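You operate a simulated robot arm through the tools that you are given. There is no shell and no other tool.

Carry out the task below with a simulated robot arm. There is one attempt and no reset: what you move stays moved.

Task
Set the controls near the top of the pale table. At the end: the yellow dial is turned to free; the blue switch is switched on; the white speed dial is turned to mid; the green switch is switched on; whatever was shut is shut again. Leave all else as you found it, and nothing knocked over.

Only the result counts: the job must be done as asked and must still hold three seconds after the hand-in. Knocking over, shifting, dropping, spilling or breaking anything else fails it.

Robot
A 7-joint arm with a two-finger parallel gripper, fixed in place. Base frame: the origin is on the floor under the middle of its stand, x ahead of it, y to its left, z up. Lengths are in cm, angles in degrees, forces in N, time in s.
It reaches about 124.7 cm from its shoulder. Its first joint turns from -132.0 to 132.0 degrees. Payload 3.91 kg.
The tool frame sits at the grasp point between the pads (the TCP): z along the fingers, y along the line on which they close. The tips reach 3 cm beyond it. Largest opening 11 cm; finger width 2, thickness 1; the body of the gripper, 4.8 by 11.2 cm, starts 5.5 cm behind the TCP.
Orientation is that of the tool frame in the base frame, as a unit quaternion [x, y, z, w]. With the fingers straight down and closing along the base's y, the tool's x points along the base's -x, its y along +y and its z along -z.

Tools
- The arm moves only by the tool arm_command. Its argument "rows" is text: rows parted by semicolons, each of 6 numbers parted by spaces: the shift along the base's x, y, z in cm, then the turn, a rotation vector about the base's x, y, z in degrees. In form: tx ty tz ax ay az; .... A call has 1 to 20 rows; each row shifts and turns the commanded pose from where the row before left it. "grip" is the opening in per cent of the stroke, from 0 (shut) to 100 (fully open), set as the call begins (left out, the last holds). Each row takes 0.2 s and may step no farther than 5 cm and 8.6 degrees from the row before; otherwise, or with a gripper value out of range, the whole call is refused. Where a pose cannot be reached the arm comes as near as it can. A force on the tool above 40 N (or 10 N above the force at the start of the call, whichever is more), or a blocked arm, ends the call early, and 0.2 s more pass. Each finger travels about 10.8 cm/s and halts on what it meets, pressing with about 27 N; the grip force reading is that of the motor and also rises with nothing between the fingers. The clock runs only during rows and for 0.2 s after the last one: add rows that do not move to give the fingers time. The reply holds the time, the measured pose of the TCP, the force on the tool along the base axes, the opening and the grip force, in the units named above and with some noise, with the torque about the TCP (base axes, N m) and any sound that the robot's microphone picked up.
- Cameras (640 x 400 px; columns grow to the right, rows downward): "scene" is fixed at [4.92, 64.85, 158.55]; the picture's right is [-0.62, -0.79, 0.00], its down [-0.57, 0.45, -0.69] and it looks along [0.54, -0.43, -0.72] (base axes); focal length 355 px, centre (320, 200). "wrist" rides on the gripper at [7.2, 1.7, -10.3] in the tool frame; the picture's right is [-0.23, 0.97, 0.00], its down [-0.76, -0.18, -0.62] and it looks along [-0.61, -0.14, 0.78] (tool axes); focal length 222 px, centre (320, 200). There is no depth. A picture from a camera that has moved, and an enlarged one, comes with that camera's place and axes in the base frame and with its lens.
- snapshot(camera): a new picture of that camera. It takes no simulated time.
- enlarge(camera, box): a new picture of the part [left, top, right, bottom] of that camera's present view, enlarged. It takes no simulated time.
- close_job(): hands the job in; it is judged then, once.

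Nothing tells you positions but the pictures and the camera data. Unless the task says otherwise, let go and move clear before handing in.

The tools are called as a command line: name --argument value ..., lists and objects as JSON in quotes. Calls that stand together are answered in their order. arm_command: Moves the arm, as the interface text tells. Its arguments: {"type":"object","properties":{"rows":{"type":"string"},"grip":{"type":"number"}},"required":["rows"]} The other tools are called the same way: snapshot (camera) takes a picture; enlarge (camera, box) takes an enlarged picture of a part of a camera's view; close_job () hands the job in.

At the start:

```text
time: 0.0
tool_pos: [47.79, 19.66, 110.6]
tcp_rot: [0.0, 1.0, 0.001, 0.0]
wrist_force: [0.0, -0.5, 0.7]
moment: [0.0, -0.03, 0.02]
grip_width: 11.01
gripper_force: 0.0
```

scene: 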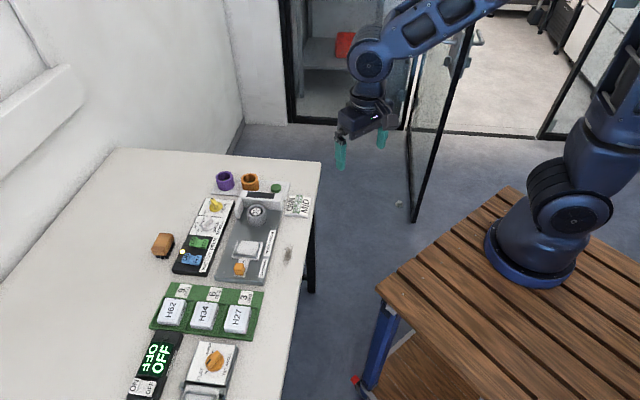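
wrist: 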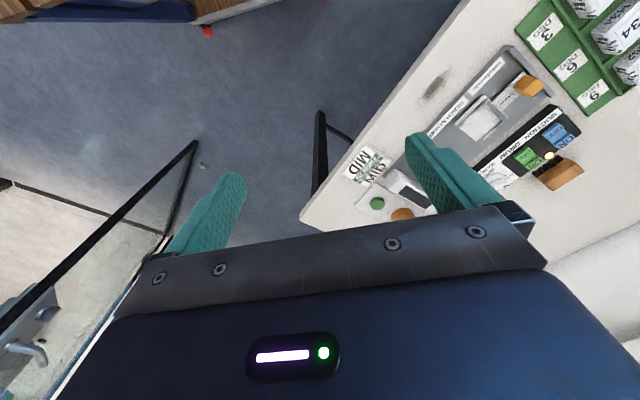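

I see a pale table with several panels: a gray panel, a black panel with a yellow dial and green/blue switches, and some pots near the top. I'll enlarge the views to work out the details before moving.

enlarge --camera "scene" --box '[140, 150, 320, 290]'

enlarge --camera "scene" --box '[100, 270, 280, 400]'

enlarge --camera "wrist" --box '[330, 0, 640, 230]'

```text
2.86 times, centred on (230, 220) of scene
camera zoom: at [4.92, 64.85, 158.55], right [-0.62, -0.79, 0.0], down [-0.57, 0.45, -0.69], along [0.54, -0.43, -0.72], focal length 1015 px, centre (577, 143)
```

zoom: 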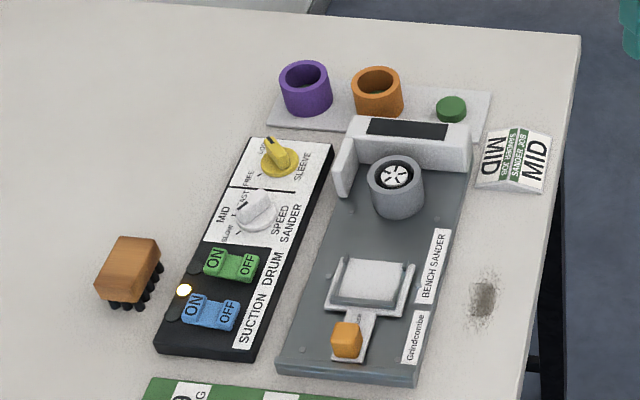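

```text
3.08 times, centred on (190, 335) of scene
camera zoom: at [4.92, 64.85, 158.55], right [-0.62, -0.79, 0.0], down [-0.57, 0.45, -0.69], along [0.54, -0.43, -0.72], focal length 1093 px, centre (720, -215)
```

zoom: 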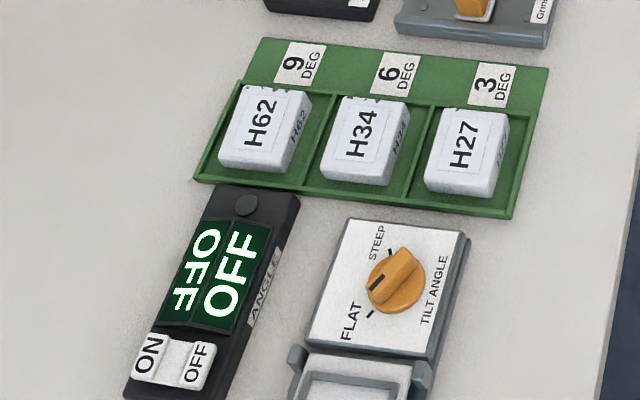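

```text
1.74 times, centred on (485, 115) of wrist
camera zoom: at [40.5, 21.19, 120.77], right [0.23, 0.97, 0.0], down [0.76, -0.18, 0.62], along [0.61, -0.14, -0.78], focal length 386 px, centre (33, 348)
```

zoom: 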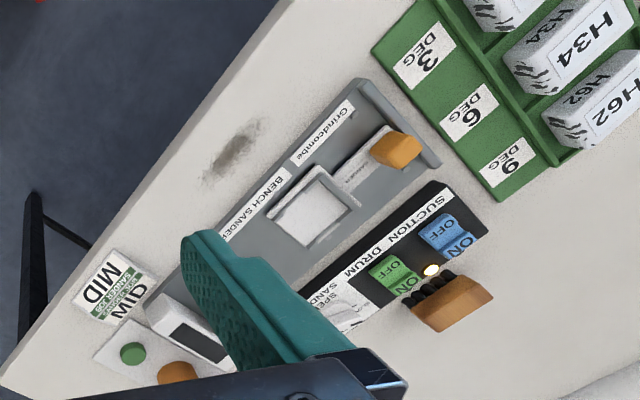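

The suction/drum-sander panel with all four controls seems to lie near (70–78, 45–60) with its top at about z 82. I'll enlarge further to read the labels and check for any lid or cover.

enlarge --camera "scene" --box '[170, 190, 240, 234]'

enlarge --camera "scene" --box '[170, 230, 240, 280]'

enlarge --camera "scene" --box '[210, 165, 320, 234]'

enlarge --camera "wrist" --box '[470, 90, 600, 200]'

```text
9.09 times, centred on (205, 212) of scene
camera zoom: at [4.92, 64.85, 158.55], right [-0.62, -0.79, 0.0], down [-0.57, 0.45, -0.69], along [0.54, -0.43, -0.72], focal length 3229 px, centre (1366, 91)
```

zoom: 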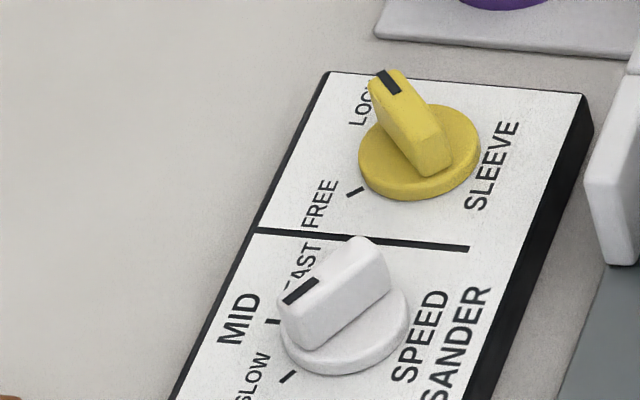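

```text
8.00 times, centred on (205, 255) of scene
camera zoom: at [4.92, 64.85, 158.55], right [-0.62, -0.79, 0.0], down [-0.57, 0.45, -0.69], along [0.54, -0.43, -0.72], focal length 2842 px, centre (1240, -240)
```

zoom: 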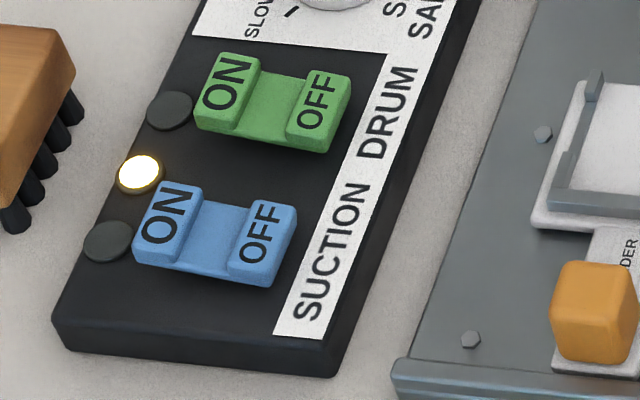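

```text
5.80 times, centred on (265, 200) of scene
camera zoom: at [4.92, 64.85, 158.55], right [-0.62, -0.79, 0.0], down [-0.57, 0.45, -0.69], along [0.54, -0.43, -0.72], focal length 2059 px, centre (639, 203)
```

zoom: 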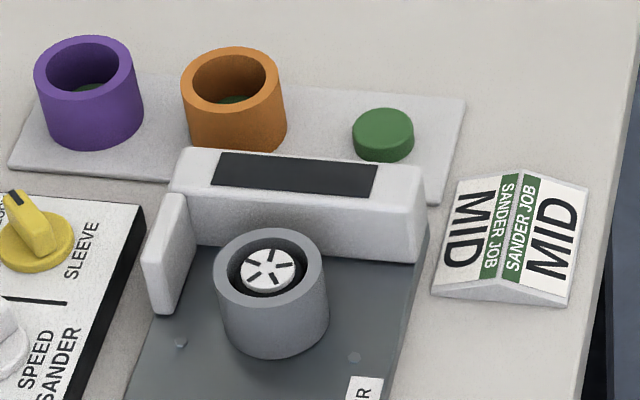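

```text
3.64 times, centred on (535, 145) of wrist
camera zoom: at [40.5, 21.19, 120.77], right [0.23, 0.97, 0.0], down [0.76, -0.18, 0.62], along [0.61, -0.14, -0.78], focal length 808 px, centre (-462, 400)
```

zoom: 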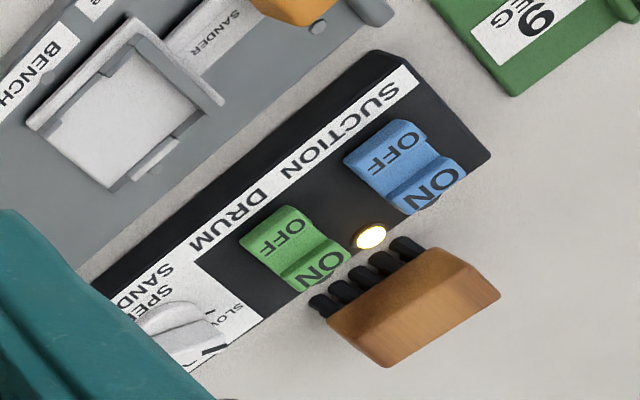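

The controls sit on a black panel running diagonally: blue at about (65, 58), green (69, 55), white (73, 50), yellow (78, 45), panel top at about z 82. I see no lid yet, so I'll fly above the panel and look closely.

arm_command --rows "2.5 3.3 -1 0 0 0; 2.5 3.3 -1 0 0 0; 2.5 3.3 -1 0 0 0; 2.5 3.3 -1 0 0 0; 2.5 3.3 -1 0 0 0; 2.5 3.3 -1 0 0 0; 2.5 3.3 -1 0 0 0; 2.5 3.3 -1 0 0 0; 0 0 0 0 0 0"

```text
time: 2.0
tool_pos: [67.92, 46.08, 102.54]
tcp_rot: [-0.001, 1.0, -0.001, 0.0]
wrist_force: [-0.7, 0.3, -0.1]
moment: [0.01, 0.0, -0.01]
grip_width: 11.01
gripper_force: 0.1
```

The arm is above the panel now. Next I'll take a close look from the wrist.

snapshot --camera "wrist"

snapshot --camera "scene"

```text
taken
camera wrist: at [60.55, 47.7, 112.79], right [0.23, 0.97, 0.0], down [0.76, -0.18, 0.62], along [0.61, -0.14, -0.78], focal length 222 px, centre (320, 200)
```

wrist: 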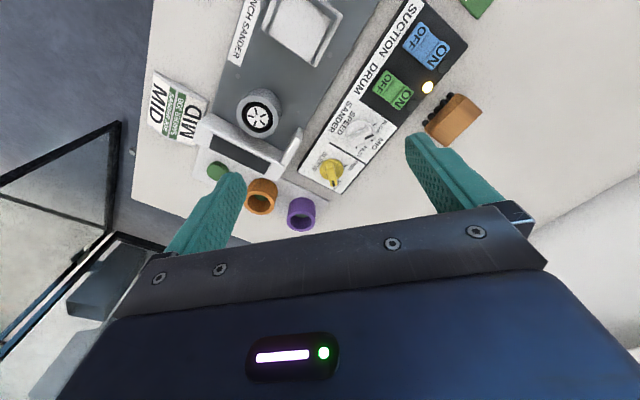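

```text
taken
```

scene: 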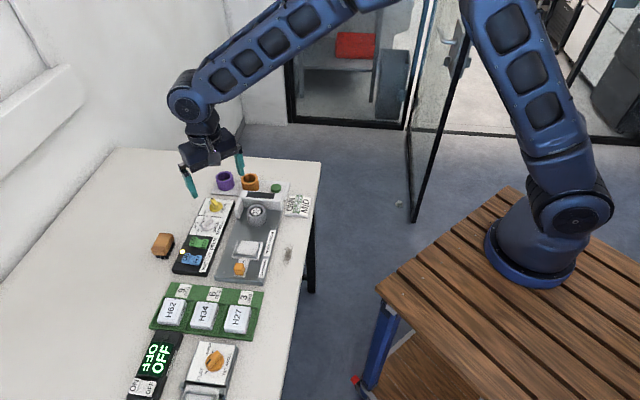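

enlarge --camera "wrist" --box '[290, 90, 420, 200]'

enlarge --camera "wrist" --box '[350, 0, 490, 150]'

```text
3.64 times, centred on (355, 145) of wrist
camera zoom: at [60.55, 47.7, 112.79], right [0.23, 0.97, 0.0], down [0.76, -0.18, 0.62], along [0.61, -0.14, -0.78], focal length 808 px, centre (193, 400)
```

zoom: 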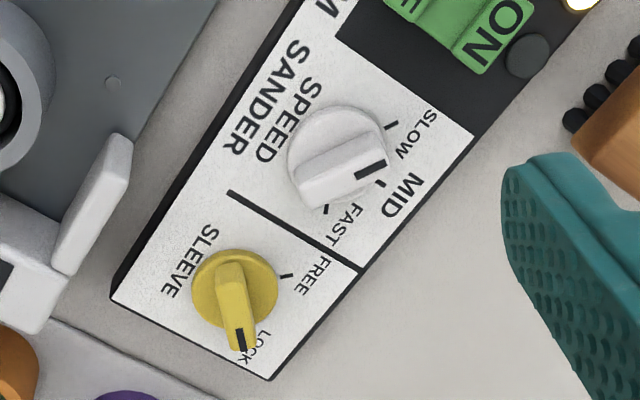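

```text
2.67 times, centred on (420, 75) of wrist
camera zoom: at [60.55, 47.7, 112.79], right [0.23, 0.97, 0.0], down [0.76, -0.18, 0.62], along [0.61, -0.14, -0.78], focal length 592 px, centre (53, 533)
```

zoom: 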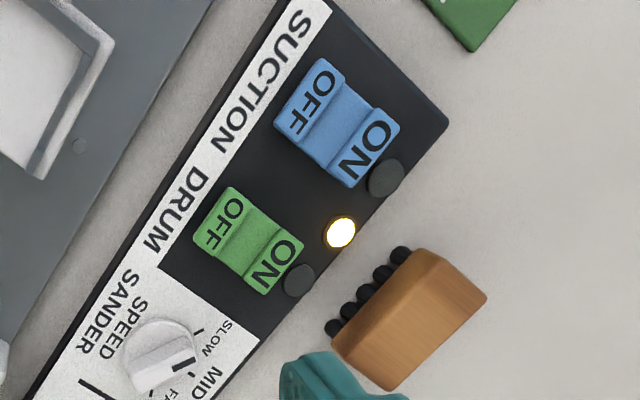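

No cover is visible. The yellow bar points to LOCK (along +x) and FREE is about 85° counter-clockwise, while the white bar points at SLOW with MID about 45–50° clockwise. I'll move above the yellow dial with the gripper partly closed and refine its position.

arm_command --rows "2.6 -0.15 -2 0 0 0; 2.6 -0.15 -2 0 0 0; 2.6 -0.15 -2 0 0 0; 2.6 -0.15 -2 0 0 0; 0 0 0 0 0 0" --grip 35

snapshot --camera "wrist"

enlarge --camera "wrist" --box '[250, 50, 400, 180]'

enlarge --camera "scene" --box '[150, 130, 290, 260]'

```text
time: 3.2
tool_pos: [78.32, 45.36, 94.63]
tcp_rot: [0.0, 1.0, 0.0, 0.0]
wrist_force: [-0.5, 0.1, -0.2]
moment: [0.02, 0.01, -0.02]
grip_width: 3.87
gripper_force: 0.1
```

```text
taken
camera wrist: at [70.92, 46.92, 104.78], right [0.23, 0.97, 0.0], down [0.76, -0.18, 0.62], along [0.61, -0.14, -0.78], focal length 222 px, centre (320, 200)
```

wrist: 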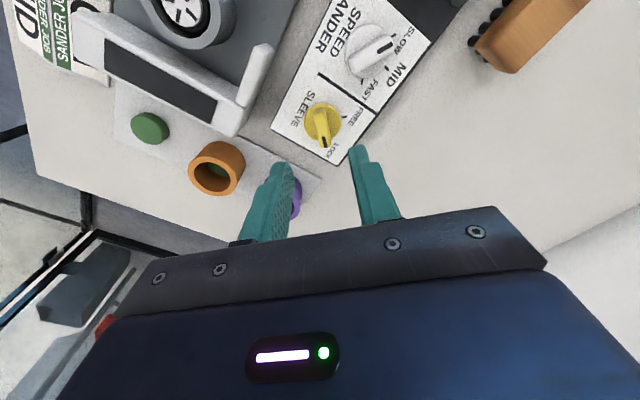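

```text
3.08 times, centred on (325, 115) of wrist
camera zoom: at [70.92, 46.92, 104.78], right [0.23, 0.97, 0.0], down [0.76, -0.18, 0.62], along [0.61, -0.14, -0.78], focal length 684 px, centre (305, 462)
```

zoom: 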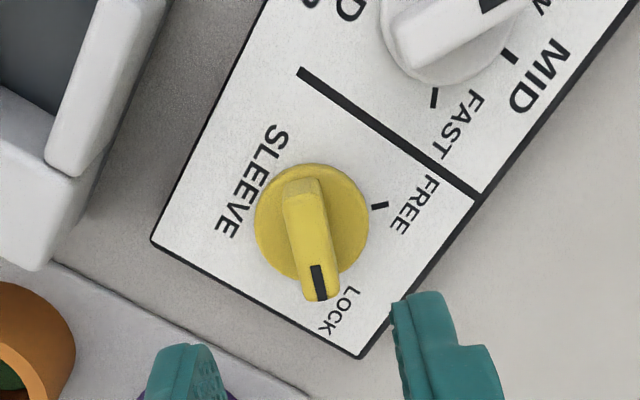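

```text
3.08 times, centred on (220, 195) of scene
camera zoom: at [4.92, 64.85, 158.55], right [-0.62, -0.79, 0.0], down [-0.57, 0.45, -0.69], along [0.54, -0.43, -0.72], focal length 1093 px, centre (628, 215)
```

zoom: 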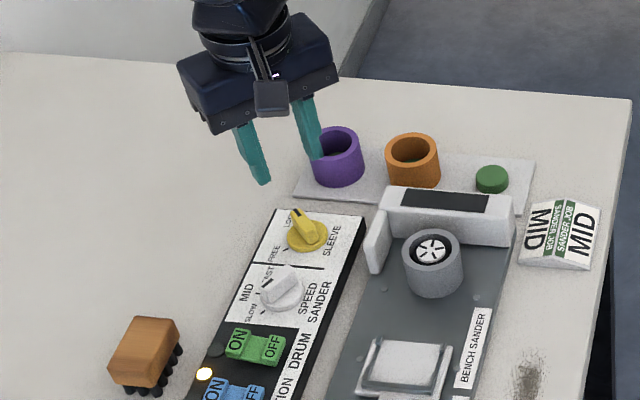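

The yellow bar centre is near (78.45, 45.4), its top at z about 84.8, panel top 82.15. I'll descend straight down so the tips straddle the bar just above its disc.

arm_command --rows "0.1 0.03 -2 0 0 0; 0 0 -2 0 0 0; 0 0 -2 0 0 0; 0 0 -1.2 0 0 0; 0 0 0 0 0 0" --grip 35

snapshot --camera "wrist"

enlarge --camera "scene" --box '[170, 150, 270, 240]'

```text
time: 4.4
tool_pos: [78.48, 45.5, 87.32]
tcp_rot: [0.0, 1.0, 0.0, 0.001]
wrist_force: [0.6, -0.9, 0.9]
moment: [-0.01, 0.01, -0.03]
grip_width: 3.86
gripper_force: 0.1
```

```text
taken
camera wrist: at [71.11, 47.09, 97.61], right [0.23, 0.97, 0.0], down [0.76, -0.18, 0.62], along [0.61, -0.14, -0.78], focal length 222 px, centre (320, 200)
```

wrist: 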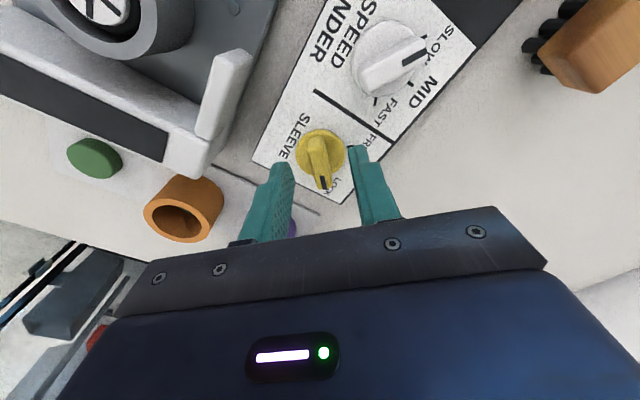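

```text
4.44 times, centred on (220, 195) of scene
camera zoom: at [4.92, 64.85, 158.55], right [-0.62, -0.79, 0.0], down [-0.57, 0.45, -0.69], along [0.54, -0.43, -0.72], focal length 1579 px, centre (764, 222)
```

zoom: 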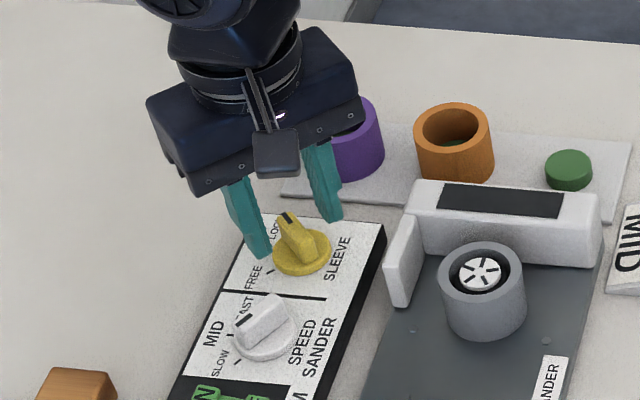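

The fingers straddle the yellow bar symmetrically. I'll go down the last bit and close on it.

arm_command --rows "0 0 -0.7 0 0 0; 0 0 0 0 0 0" --grip 35

arm_command --rows "0 0 0 0 0 0; 0 0 0 0 0 0; 0 0 0 0 0 0" --grip 0

snapshot --camera "wrist"

```text
time: 5.0
tool_pos: [78.37, 45.52, 86.78]
tcp_rot: [0.0, 1.0, 0.0, 0.0]
wrist_force: [-0.2, 0.6, -0.8]
moment: [0.02, 0.01, 0.02]
grip_width: 3.85
gripper_force: 0.1
```

```text
time: 5.8
tool_pos: [78.46, 45.44, 86.94]
tcp_rot: [0.0, 1.0, 0.0, 0.0]
wrist_force: [-2.3, -5.7, 0.8]
moment: [-0.14, 0.04, -0.03]
grip_width: 1.19
gripper_force: 45.0
```

```text
taken
camera wrist: at [71.02, 47.04, 97.02], right [0.23, 0.97, 0.0], down [0.76, -0.18, 0.62], along [0.61, -0.14, -0.78], focal length 222 px, centre (320, 200)
```

wrist: 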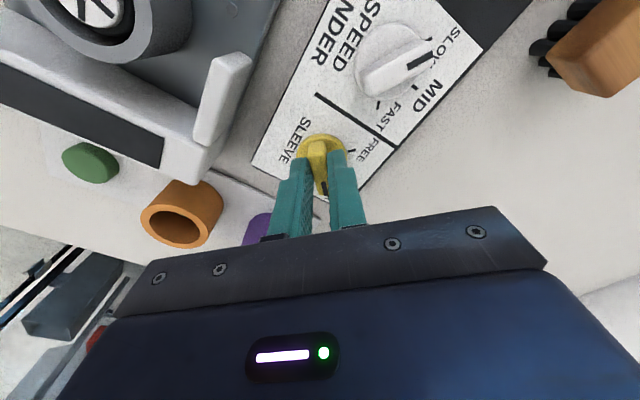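

The bar is gripped (1.19 cm wide). Now I'll turn it counter-clockwise about the vertical in stages, watching the forces.

arm_command --rows "0 0 0 0 0 8; 0 0 0 0 0 8; 0 0 0 0 0 8; 0 0 0 0 0 8; 0 0 0 0 0 8" --grip 0

```text
time: 6.9
tool_pos: [78.47, 45.24, 86.82]
tcp_rot: [-0.283, 0.959, -0.001, -0.002]
wrist_force: [-7.9, -8.8, 12.7]
moment: [-0.8, 1.29, -0.03]
grip_width: 1.17
gripper_force: 44.9
stopped in row 5: the force on the tool passed its limit at 42 N (the readings are from after the stop); the commanded pose is now the measured one
```

The turn stopped at about 33° from side force, perhaps because my grip point is off the dial's axis. I'll look before continuing.

snapshot --camera "wrist"

enlarge --camera "scene" --box '[180, 170, 250, 230]'

enlarge --camera "wrist" --box '[260, 60, 420, 200]'

```text
taken
camera wrist: at [71.33, 42.62, 97.02], right [-0.34, 0.94, 0.0], down [0.74, 0.26, 0.62], along [0.59, 0.21, -0.78], focal length 222 px, centre (320, 200)
```

wrist: 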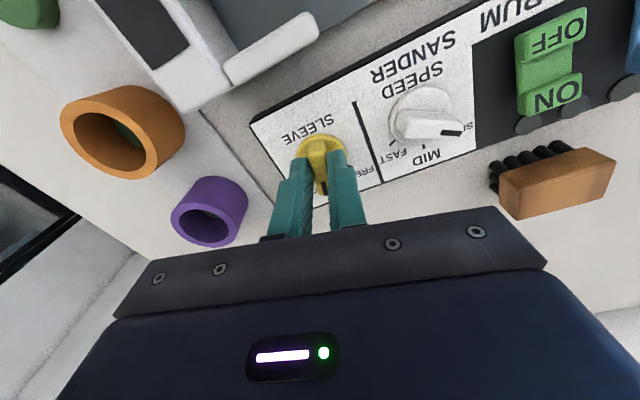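

```text
6.67 times, centred on (215, 200) of scene
camera zoom: at [4.92, 64.85, 158.55], right [-0.62, -0.79, 0.0], down [-0.57, 0.45, -0.69], along [0.54, -0.43, -0.72], focal length 2368 px, centre (1020, 200)
```

zoom: 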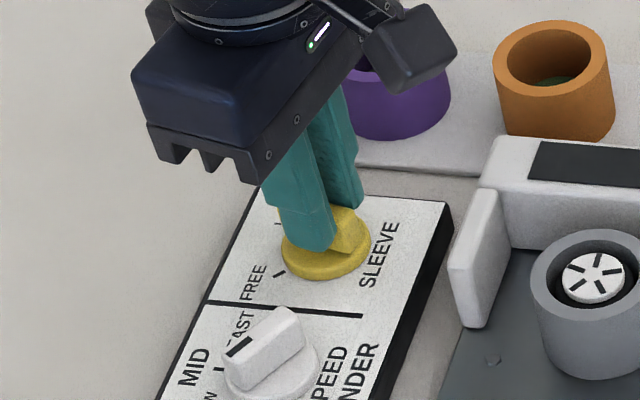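

```text
2.86 times, centred on (340, 130) of wrist
camera zoom: at [71.33, 42.62, 97.02], right [-0.34, 0.94, 0.0], down [0.74, 0.26, 0.62], along [0.59, 0.21, -0.78], focal length 635 px, centre (263, 400)
```

zoom: 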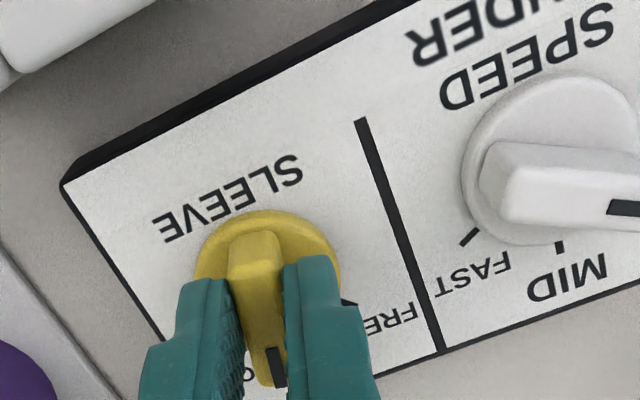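

The dial is turning with the fingers and is at roughly 30°. I'll let it settle and read the residual force to find the sideways offset.

arm_command --rows "0 0 0 0 0 0; 0 0 0 0 0 0" --grip 0

```text
time: 7.5
tool_pos: [78.42, 45.15, 86.77]
tcp_rot: [-0.282, 0.959, -0.002, 0.0]
wrist_force: [-12.6, -14.8, 17.1]
moment: [-0.92, 1.28, -0.05]
grip_width: 1.17
gripper_force: 45.2
```

Residual force remains, so I'll release, let the arm relax, and see where the bar sits relative to the fingers before regripping.

arm_command --rows "0 0 0 0 0 0; 0 0 0 0 0 0; 0 0 0 0 0 0" --grip 32

enlarge --camera "wrist" --box '[260, 60, 420, 200]'

enlarge --camera "scene" --box '[180, 170, 250, 230]'

```text
time: 8.3
tool_pos: [78.5, 45.31, 86.82]
tcp_rot: [-0.282, 0.959, 0.0, 0.0]
wrist_force: [-0.8, 0.6, -0.3]
moment: [0.02, 0.02, -0.03]
grip_width: 3.54
gripper_force: 0.1
```

```text
2.86 times, centred on (340, 130) of wrist
camera zoom: at [71.37, 42.68, 96.92], right [-0.34, 0.94, 0.0], down [0.74, 0.26, 0.62], along [0.59, 0.21, -0.78], focal length 635 px, centre (263, 400)
```

zoom: 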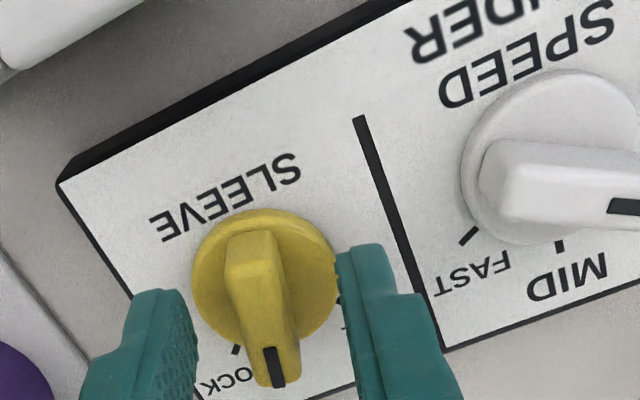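

```text
6.67 times, centred on (215, 200) of scene
camera zoom: at [4.92, 64.85, 158.55], right [-0.62, -0.79, 0.0], down [-0.57, 0.45, -0.69], along [0.54, -0.43, -0.72], focal length 2368 px, centre (1020, 200)
```

zoom: 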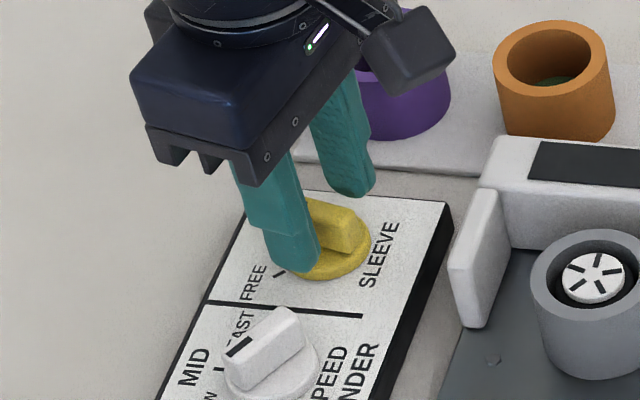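

Force vanished on release. Comparing the grips, the dial axis works out near (78.8, 45.42), about 3 mm off from where I held it. I'll recentre and regrip.

arm_command --rows "0.3 0.11 0 0 0 0; 0 0 0 0 0 0" --grip 32

arm_command --rows "0 0 0 0 0 0; 0 0 0 0 0 0; 0 0 0 0 0 0" --grip 0

arm_command --rows "0 0 0 0 0 6; 0 0 0 0 0 6; 0 0 0 0 0 6; 0 0 0 0 0 0" --grip 0

```text
time: 8.9
tool_pos: [78.77, 45.38, 86.67]
tcp_rot: [-0.283, 0.959, -0.002, 0.0]
wrist_force: [-0.4, -0.7, 0.1]
moment: [0.0, -0.02, 0.0]
grip_width: 3.52
gripper_force: 0.0
```

```text
time: 9.7
tool_pos: [78.66, 45.34, 86.76]
tcp_rot: [-0.283, 0.959, -0.002, 0.0]
wrist_force: [-4.3, 8.0, -2.0]
moment: [0.37, 0.06, 0.02]
grip_width: 1.17
gripper_force: 45.1
```

```text
time: 10.7
tool_pos: [78.84, 45.44, 86.73]
tcp_rot: [-0.429, 0.903, -0.001, 0.0]
wrist_force: [-3.4, -0.3, 7.6]
moment: [-1.03, 1.06, -0.01]
grip_width: 1.19
gripper_force: 44.6
```

Much smoother: the yaw is now about 51° with low force. I'll carry on turning.

arm_command --rows "0 0 0 0 0 6; 0 0 0 0 0 6; 0 0 0 0 0 6; 0 0 0 0 0 0" --grip 0

```text
time: 11.7
tool_pos: [78.97, 45.38, 86.81]
tcp_rot: [-0.565, 0.825, 0.0, 0.0]
wrist_force: [-6.0, -7.2, 7.9]
moment: [-0.65, 0.37, 0.02]
grip_width: 1.2
gripper_force: 45.0
```

arm_command --rows "0 0 0 0 0 6; 0 0 0 0 0 6; 0 0 0 0 0 5; 0 0 0 0 0 0" --grip 0

snapshot --camera "wrist"

enlarge --camera "scene" --box '[180, 170, 250, 230]'

```text
time: 12.7
tool_pos: [78.83, 45.39, 86.72]
tcp_rot: [-0.681, 0.732, 0.001, 0.001]
wrist_force: [4.1, -2.2, 0.3]
moment: [-0.24, 0.01, 0.01]
grip_width: 1.18
gripper_force: 44.5
```

```text
taken
camera wrist: at [76.48, 38.12, 96.93], right [-0.95, 0.3, 0.0], down [0.23, 0.75, 0.62], along [0.19, 0.59, -0.78], focal length 222 px, centre (320, 200)
```

wrist: 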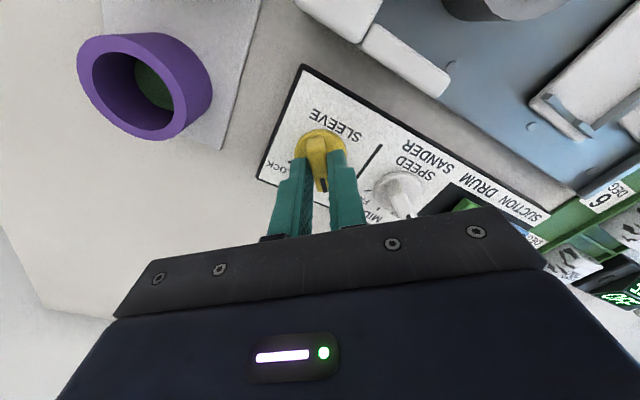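

```text
6.67 times, centred on (215, 200) of scene
camera zoom: at [4.92, 64.85, 158.55], right [-0.62, -0.79, 0.0], down [-0.57, 0.45, -0.69], along [0.54, -0.43, -0.72], focal length 2368 px, centre (1020, 200)
```

zoom: 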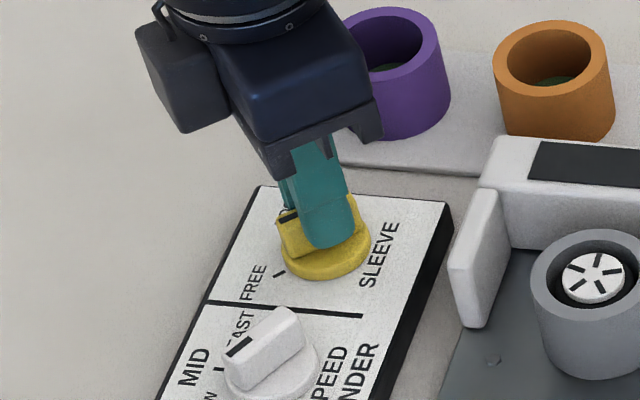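

The gripper yaw is about 86° now. I'll open it and check the pointer against the FREE tick before a final adjustment.

arm_command --rows "0 0 0 0 0 0; 0 0 0 0 0 0; 0 0 3 0 0 0; 0 0 4 0 0 0; 0 -2 3 0 0 0; 0 0 0 0 0 0" --grip 32

snapshot --camera "wrist"

enlarge --camera "wrist" --box '[250, 60, 430, 200]'

enlarge --camera "scene" --box '[180, 170, 250, 230]'

```text
time: 14.1
tool_pos: [79.08, 43.58, 96.67]
tcp_rot: [-0.68, 0.733, -0.002, -0.001]
wrist_force: [-0.1, -0.1, -1.3]
moment: [0.0, 0.0, 0.03]
grip_width: 3.54
gripper_force: 0.0
```

```text
taken
camera wrist: at [76.66, 36.33, 106.91], right [-0.95, 0.3, 0.0], down [0.23, 0.75, 0.62], along [0.19, 0.59, -0.78], focal length 222 px, centre (320, 200)
```

wrist: 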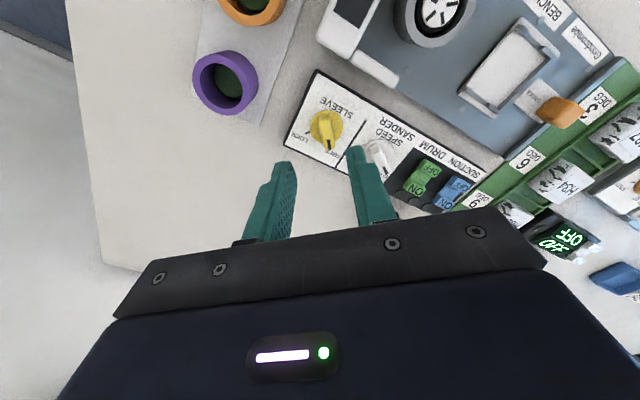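

```text
2.86 times, centred on (340, 130) of wrist
camera zoom: at [76.66, 36.33, 106.91], right [-0.95, 0.3, 0.0], down [0.23, 0.75, 0.62], along [0.19, 0.59, -0.78], focal length 635 px, centre (263, 400)
```

zoom: 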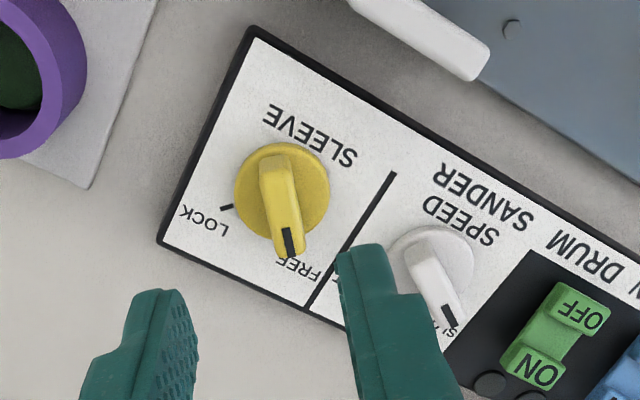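

```text
6.67 times, centred on (215, 200) of scene
camera zoom: at [4.92, 64.85, 158.55], right [-0.62, -0.79, 0.0], down [-0.57, 0.45, -0.69], along [0.54, -0.43, -0.72], focal length 2368 px, centre (1020, 200)
```

zoom: 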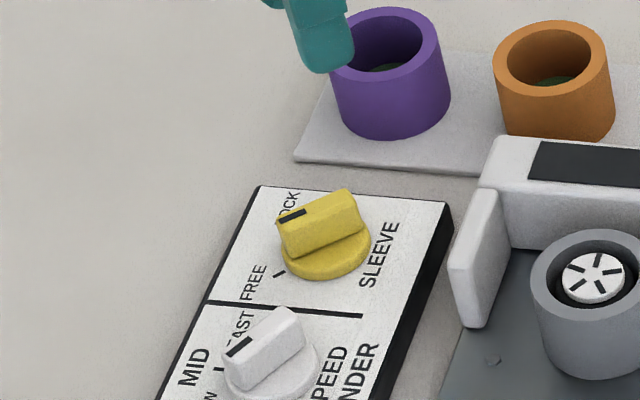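

enlarge --camera "scene" --box '[202, 192, 226, 216]'

enlarge --camera "wrist" --box '[300, 95, 360, 155]'

```text
16.00 times, centred on (214, 204) of scene
camera zoom: at [4.92, 64.85, 158.55], right [-0.62, -0.79, 0.0], down [-0.57, 0.45, -0.69], along [0.54, -0.43, -0.72], focal length 5683 px, centre (2016, 136)
```

zoom: 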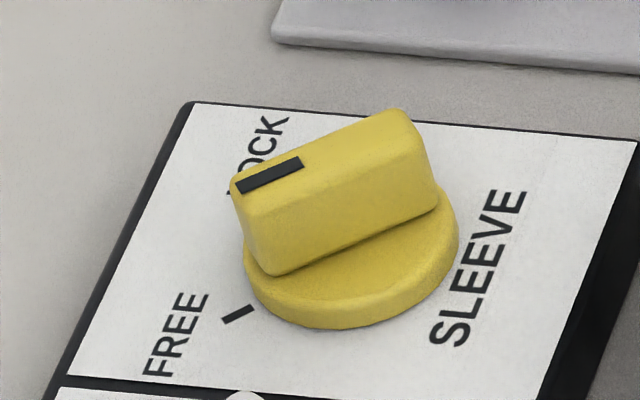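

```text
6.67 times, centred on (330, 125) of wrist
camera zoom: at [76.66, 36.33, 106.91], right [-0.95, 0.3, 0.0], down [0.23, 0.75, 0.62], along [0.19, 0.59, -0.78], focal length 1481 px, centre (253, 700)
```

zoom: 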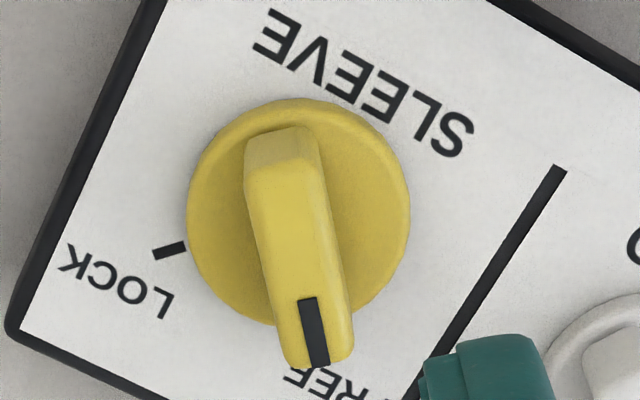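

The pointer is aligned with the FREE tick to within about 5°, slightly short. I'll regrip once and add the last 4–5°.

arm_command --rows "0 2 -3 0 0 0; 0 0 -3.5 0 0 0; 0 0 -2.5 0 0 0; 0 0 -1 0 0 0; 0 0 0 0 0 0" --grip 32

arm_command --rows "0 0 0 0 0 0; 0 0 0 0 0 0; 0 0 0 0 0 0" --grip 0

arm_command --rows "0 0 0 0 0 2.5; 0 0 0 0 0 2; 0 0 0 0 0 0" --grip 0

```text
time: 15.3
tool_pos: [78.91, 45.54, 86.65]
tcp_rot: [-0.681, 0.733, 0.0, 0.001]
wrist_force: [-0.6, -0.2, -0.3]
moment: [-0.02, -0.02, -0.03]
grip_width: 3.52
gripper_force: 0.0
```

```text
time: 16.1
tool_pos: [78.91, 45.54, 86.64]
tcp_rot: [-0.681, 0.733, -0.001, 0.0]
wrist_force: [-3.0, -0.1, -1.5]
moment: [0.15, 0.13, -0.01]
grip_width: 1.16
gripper_force: 45.1
```

```text
time: 16.9
tool_pos: [78.9, 45.6, 86.62]
tcp_rot: [0.709, -0.705, 0.0, -0.001]
wrist_force: [4.8, 14.3, -12.9]
moment: [0.5, 0.16, -0.7]
grip_width: 1.16
gripper_force: 45.1
```

The yaw is now 90° and the torque rose, so this is likely the end stop at FREE. I'll release, rise and check.

arm_command --rows "0 0 0 0 0 0; 0 0 0 0 0 0; 0 0 3 0 0 0; 0 0 4 0 0 0; 0 0 3 0 0 0; 0 0 0 0 0 0" --grip 32

enlarge --camera "scene" --box '[202, 192, 226, 216]'

snapshot --camera "wrist"

```text
time: 18.3
tool_pos: [79.01, 45.41, 96.73]
tcp_rot: [0.709, -0.705, 0.001, -0.001]
wrist_force: [0.3, 0.2, 0.5]
moment: [0.0, 0.01, 0.03]
grip_width: 3.52
gripper_force: 0.1
```

```text
16.00 times, centred on (214, 204) of scene
camera zoom: at [4.92, 64.85, 158.55], right [-0.62, -0.79, 0.0], down [-0.57, 0.45, -0.69], along [0.54, -0.43, -0.72], focal length 5683 px, centre (2016, 136)
```

zoom: 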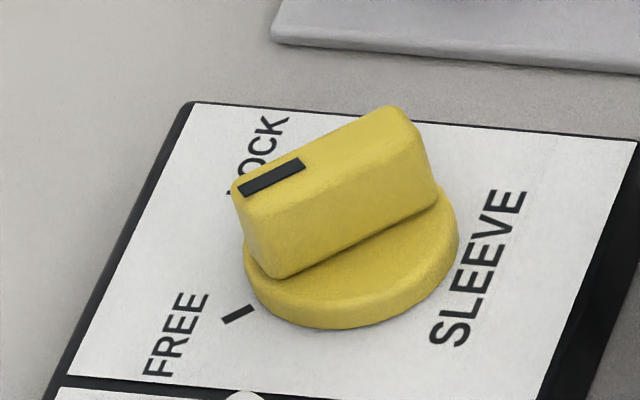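

```text
taken
camera wrist: at [77.2, 38.01, 106.91], right [-0.97, 0.22, 0.0], down [0.17, 0.76, 0.62], along [0.14, 0.61, -0.78], focal length 222 px, centre (320, 200)
```

wrist: 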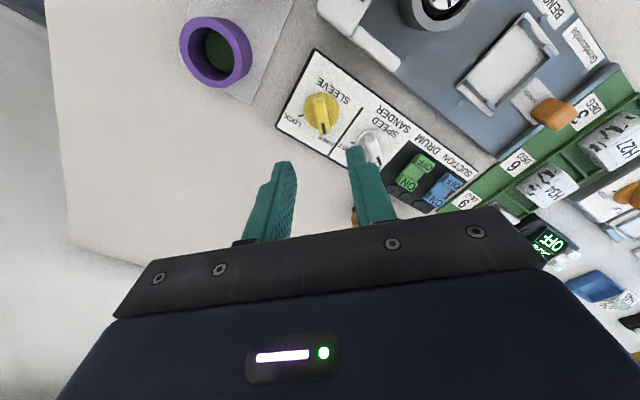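

Yellow now points parallel to the FREE tick. Next is the blue switch: its ON end is raised (top at z about 84) with the outer edge near (66.7, 60.1). I'll close the fingers, align with the panel at 45°, and hover over it.

arm_command --rows "-2.09 2.39 0 0 0 -7.5; -2.09 2.39 0 0 0 -7.5; -2.09 2.39 0 0 0 -7.5; -2.09 2.39 0 0 0 -7.5; -2.09 2.39 0 0 0 -7.5; -2.09 2.39 0 0 0 -7.5; 0 0 -3 0 0 0; 0 0 0 0 0 0" --grip 0

snapshot --camera "wrist"

enlarge --camera "wrist" --box '[250, 50, 410, 190]'

enlarge --camera "scene" --box '[150, 190, 250, 280]'

```text
time: 20.1
tool_pos: [66.33, 59.6, 93.88]
tcp_rot: [-0.384, 0.923, -0.001, 0.001]
wrist_force: [-1.0, 0.1, 0.2]
moment: [0.0, 0.0, -0.01]
grip_width: 0.01
gripper_force: 27.4
```

```text
taken
camera wrist: at [59.81, 55.57, 104.06], right [-0.53, 0.85, 0.0], down [0.66, 0.42, 0.62], along [0.53, 0.33, -0.78], focal length 222 px, centre (320, 200)
```

wrist: 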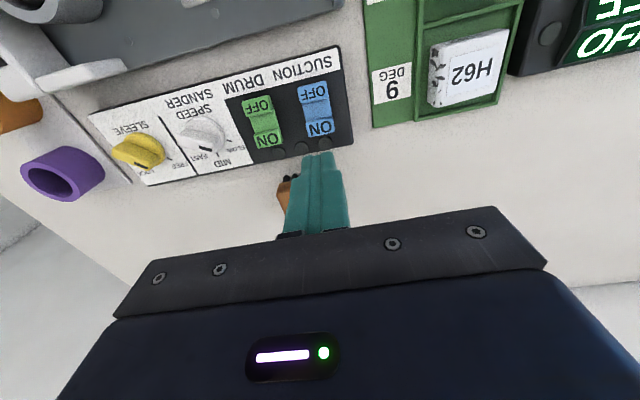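

```text
2.86 times, centred on (330, 120) of wrist
camera zoom: at [59.81, 55.57, 104.06], right [-0.53, 0.85, 0.0], down [0.66, 0.42, 0.62], along [0.53, 0.33, -0.78], focal length 635 px, centre (291, 429)
```

zoom: 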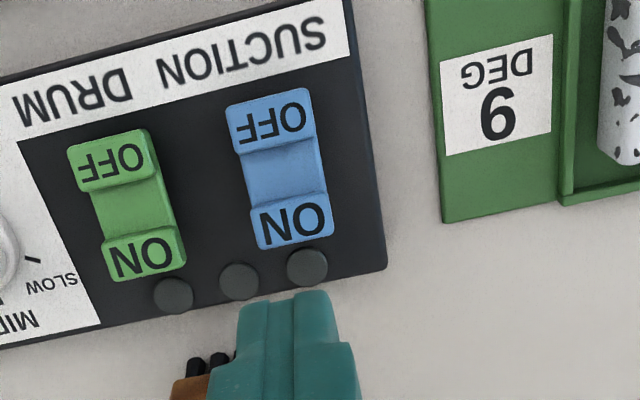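

```text
4.44 times, centred on (200, 235) of scene
camera zoom: at [4.92, 64.85, 158.55], right [-0.62, -0.79, 0.0], down [-0.57, 0.45, -0.69], along [0.54, -0.43, -0.72], focal length 1579 px, centre (853, 44)
```

zoom: 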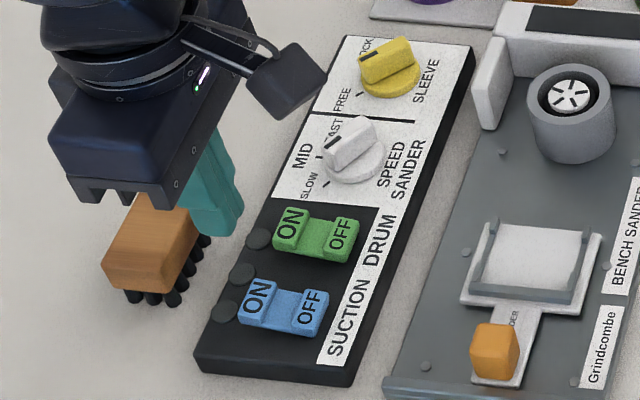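

The closed fingertips hover just above the blue ON end (the middle lamp went dark after yellow was freed, so that looks like the lock indicator). I'll descend to just above the switch, then press gently in small steps.

arm_command --rows "0.1 0.15 -2 0 0 0; 0 0 -2 0 0 0; 0 0 -2 0 0 0; 0 0 -0.4 0 0 0; 0 0 0 0 0 0" --grip 0

enlarge --camera "wrist" --box '[250, 50, 410, 190]'

enlarge --camera "scene" --box '[150, 190, 250, 280]'

```text
time: 21.3
tool_pos: [66.39, 59.94, 87.14]
tcp_rot: [-0.386, 0.923, -0.001, -0.001]
wrist_force: [0.4, 0.8, -0.3]
moment: [0.01, 0.03, 0.01]
grip_width: 0.0
gripper_force: 27.0
```

```text
2.86 times, centred on (330, 120) of wrist
camera zoom: at [59.94, 55.81, 97.47], right [-0.53, 0.85, 0.0], down [0.66, 0.42, 0.62], along [0.53, 0.33, -0.78], focal length 635 px, centre (291, 429)
```

zoom: 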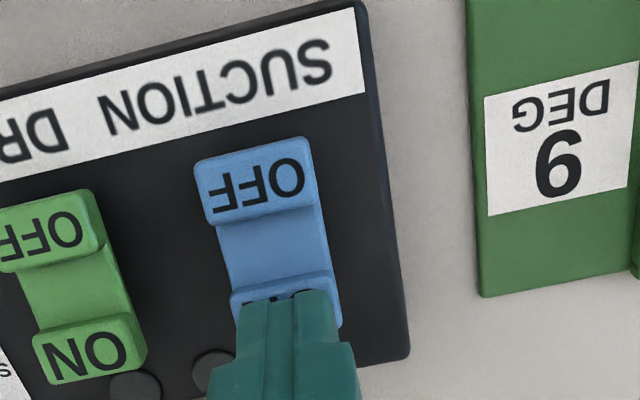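

```text
4.44 times, centred on (200, 235) of scene
camera zoom: at [4.92, 64.85, 158.55], right [-0.62, -0.79, 0.0], down [-0.57, 0.45, -0.69], along [0.54, -0.43, -0.72], focal length 1579 px, centre (853, 44)
```

zoom: 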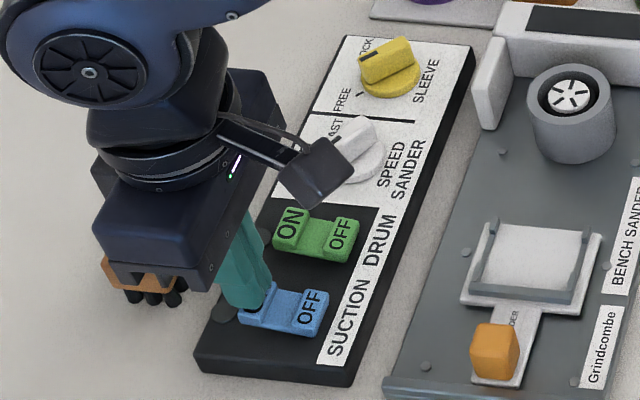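

The tip is right over the blue ON pad. Now I'll press down gently.

arm_command --rows "0 0 -0.3 0 0 0; 0 0 -0.3 0 0 0; 0 0 -0.3 0 0 0; 0 0 0 0 0 0" --grip 0

enlarge --camera "scene" --box '[150, 190, 250, 280]'

```text
time: 22.3
tool_pos: [66.41, 59.92, 86.55]
tcp_rot: [-0.385, 0.923, 0.0, 0.001]
wrist_force: [6.2, 6.8, 19.9]
moment: [0.18, -0.11, -0.05]
grip_width: 0.0
gripper_force: 27.0
```

```text
4.44 times, centred on (200, 235) of scene
camera zoom: at [4.92, 64.85, 158.55], right [-0.62, -0.79, 0.0], down [-0.57, 0.45, -0.69], along [0.54, -0.43, -0.72], focal length 1579 px, centre (853, 44)
```

zoom: 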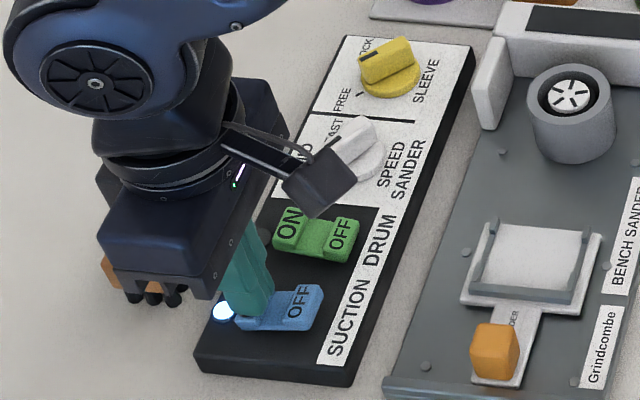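

The blue lamp lit and the OFF end rose, so blue is on. I'll rise straight up and verify.

arm_command --rows "0 0 1 0 0 0; 0 0 3 0 0 0; 0 0 4 0 0 0; 0 0 2 0 0 0; 0 0 0 0 0 0" --grip 0

enlarge --camera "scene" --box '[150, 190, 250, 280]'

snapshot --camera "wrist"

```text
time: 23.5
tool_pos: [66.37, 60.1, 96.42]
tcp_rot: [-0.385, 0.923, -0.002, -0.001]
wrist_force: [0.5, -0.1, 1.3]
moment: [-0.02, -0.01, -0.02]
grip_width: 0.0
gripper_force: 26.3
```

```text
4.44 times, centred on (200, 235) of scene
camera zoom: at [4.92, 64.85, 158.55], right [-0.62, -0.79, 0.0], down [-0.57, 0.45, -0.69], along [0.54, -0.43, -0.72], focal length 1579 px, centre (853, 44)
```

zoom: 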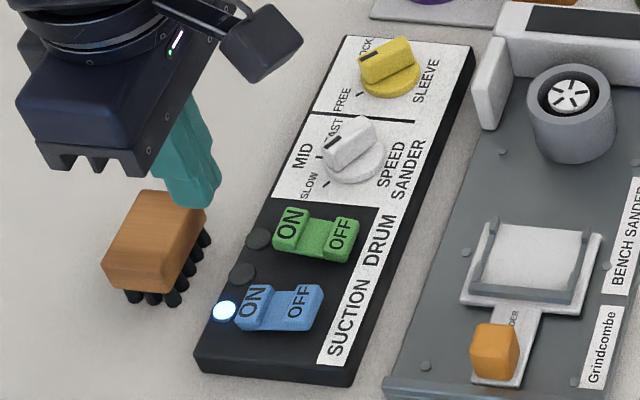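

```text
taken
camera wrist: at [59.95, 55.97, 106.69], right [-0.53, 0.85, 0.0], down [0.66, 0.42, 0.62], along [0.53, 0.33, -0.78], focal length 222 px, centre (320, 200)
```

wrist: 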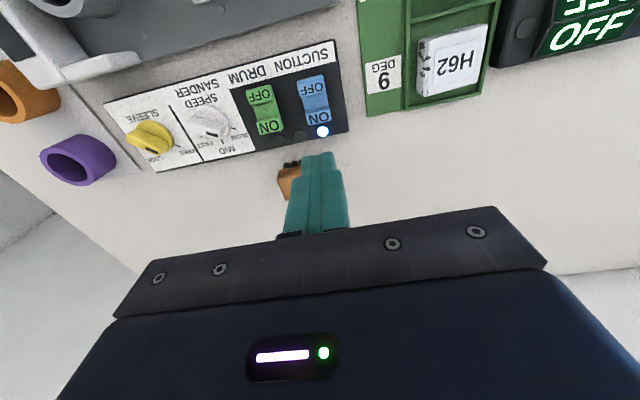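

Blue is on with its lamp lit. Next is the white speed dial near (73.6, 50.3): I'll hover over it with yaw 90° and a partly open gripper to measure it.

arm_command --rows "1.2 -1.61 0 0 0 7.5; 1.2 -1.61 0 0 0 7.5; 1.2 -1.61 0 0 0 7.5; 1.2 -1.61 0 0 0 7.5; 1.2 -1.61 0 0 0 7.5; 1.2 -1.61 0 0 0 7.5; 0 0 0 0 0 0" --grip 33

snapshot --camera "wrist"

enlarge --camera "wrist" --box '[260, 70, 380, 180]'

enlarge --camera "scene" --box '[190, 200, 230, 234]'

```text
time: 25.1
tool_pos: [73.56, 50.28, 96.38]
tcp_rot: [0.71, -0.704, 0.002, 0.0]
wrist_force: [0.0, 0.3, 0.6]
moment: [-0.03, 0.0, -0.01]
grip_width: 3.64
gripper_force: 0.1
```

```text
taken
camera wrist: at [71.77, 43.02, 106.64], right [-0.98, 0.22, 0.0], down [0.17, 0.76, 0.62], along [0.14, 0.61, -0.78], focal length 222 px, centre (320, 200)
```

wrist: 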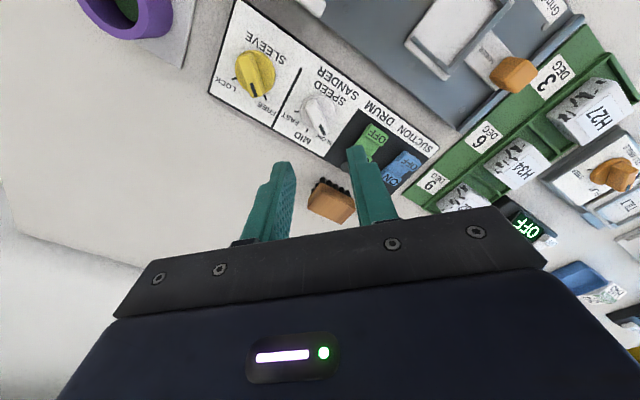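

```text
3.64 times, centred on (320, 125) of wrist
camera zoom: at [71.77, 43.02, 106.64], right [-0.98, 0.22, 0.0], down [0.17, 0.76, 0.62], along [0.14, 0.61, -0.78], focal length 808 px, centre (320, 473)
```

zoom: 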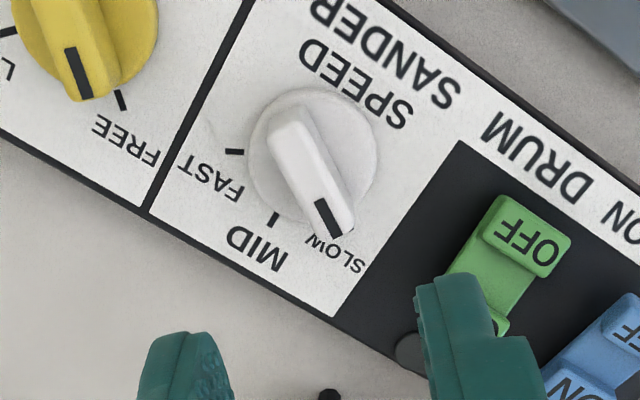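

```text
11.76 times, centred on (210, 217) of scene
camera zoom: at [4.92, 64.85, 158.55], right [-0.62, -0.79, 0.0], down [-0.57, 0.45, -0.69], along [0.54, -0.43, -0.72], focal length 4179 px, centre (1614, 0)
```

zoom: 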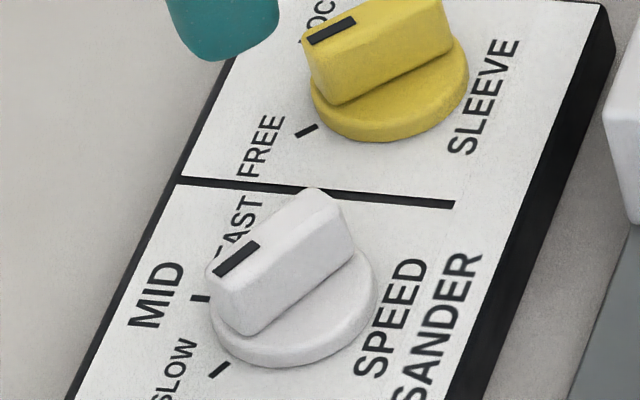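

enlarge --camera "wrist" --box '[215, 40, 295, 110]'

enlarge --camera "wrist" --box '[285, 80, 345, 150]'

```text
5.71 times, centred on (255, 75) of wrist
camera zoom: at [71.77, 43.02, 106.64], right [-0.98, 0.22, 0.0], down [0.17, 0.76, 0.62], along [0.14, 0.61, -0.78], focal length 1269 px, centre (691, 914)
```

zoom: 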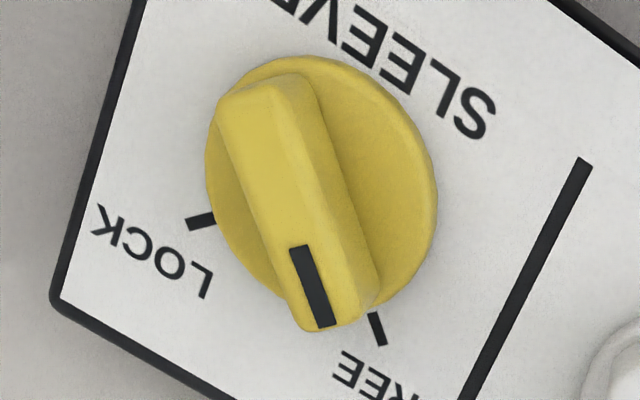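

```text
5.71 times, centred on (315, 115) of wrist
camera zoom: at [71.77, 43.02, 106.64], right [-0.98, 0.22, 0.0], down [0.17, 0.76, 0.62], along [0.14, 0.61, -0.78], focal length 1269 px, centre (349, 686)
```

zoom: 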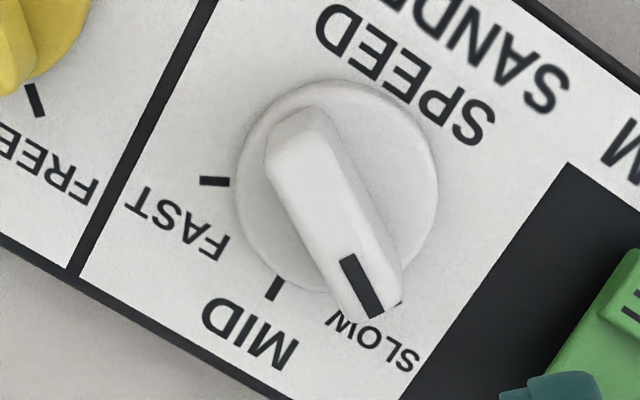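

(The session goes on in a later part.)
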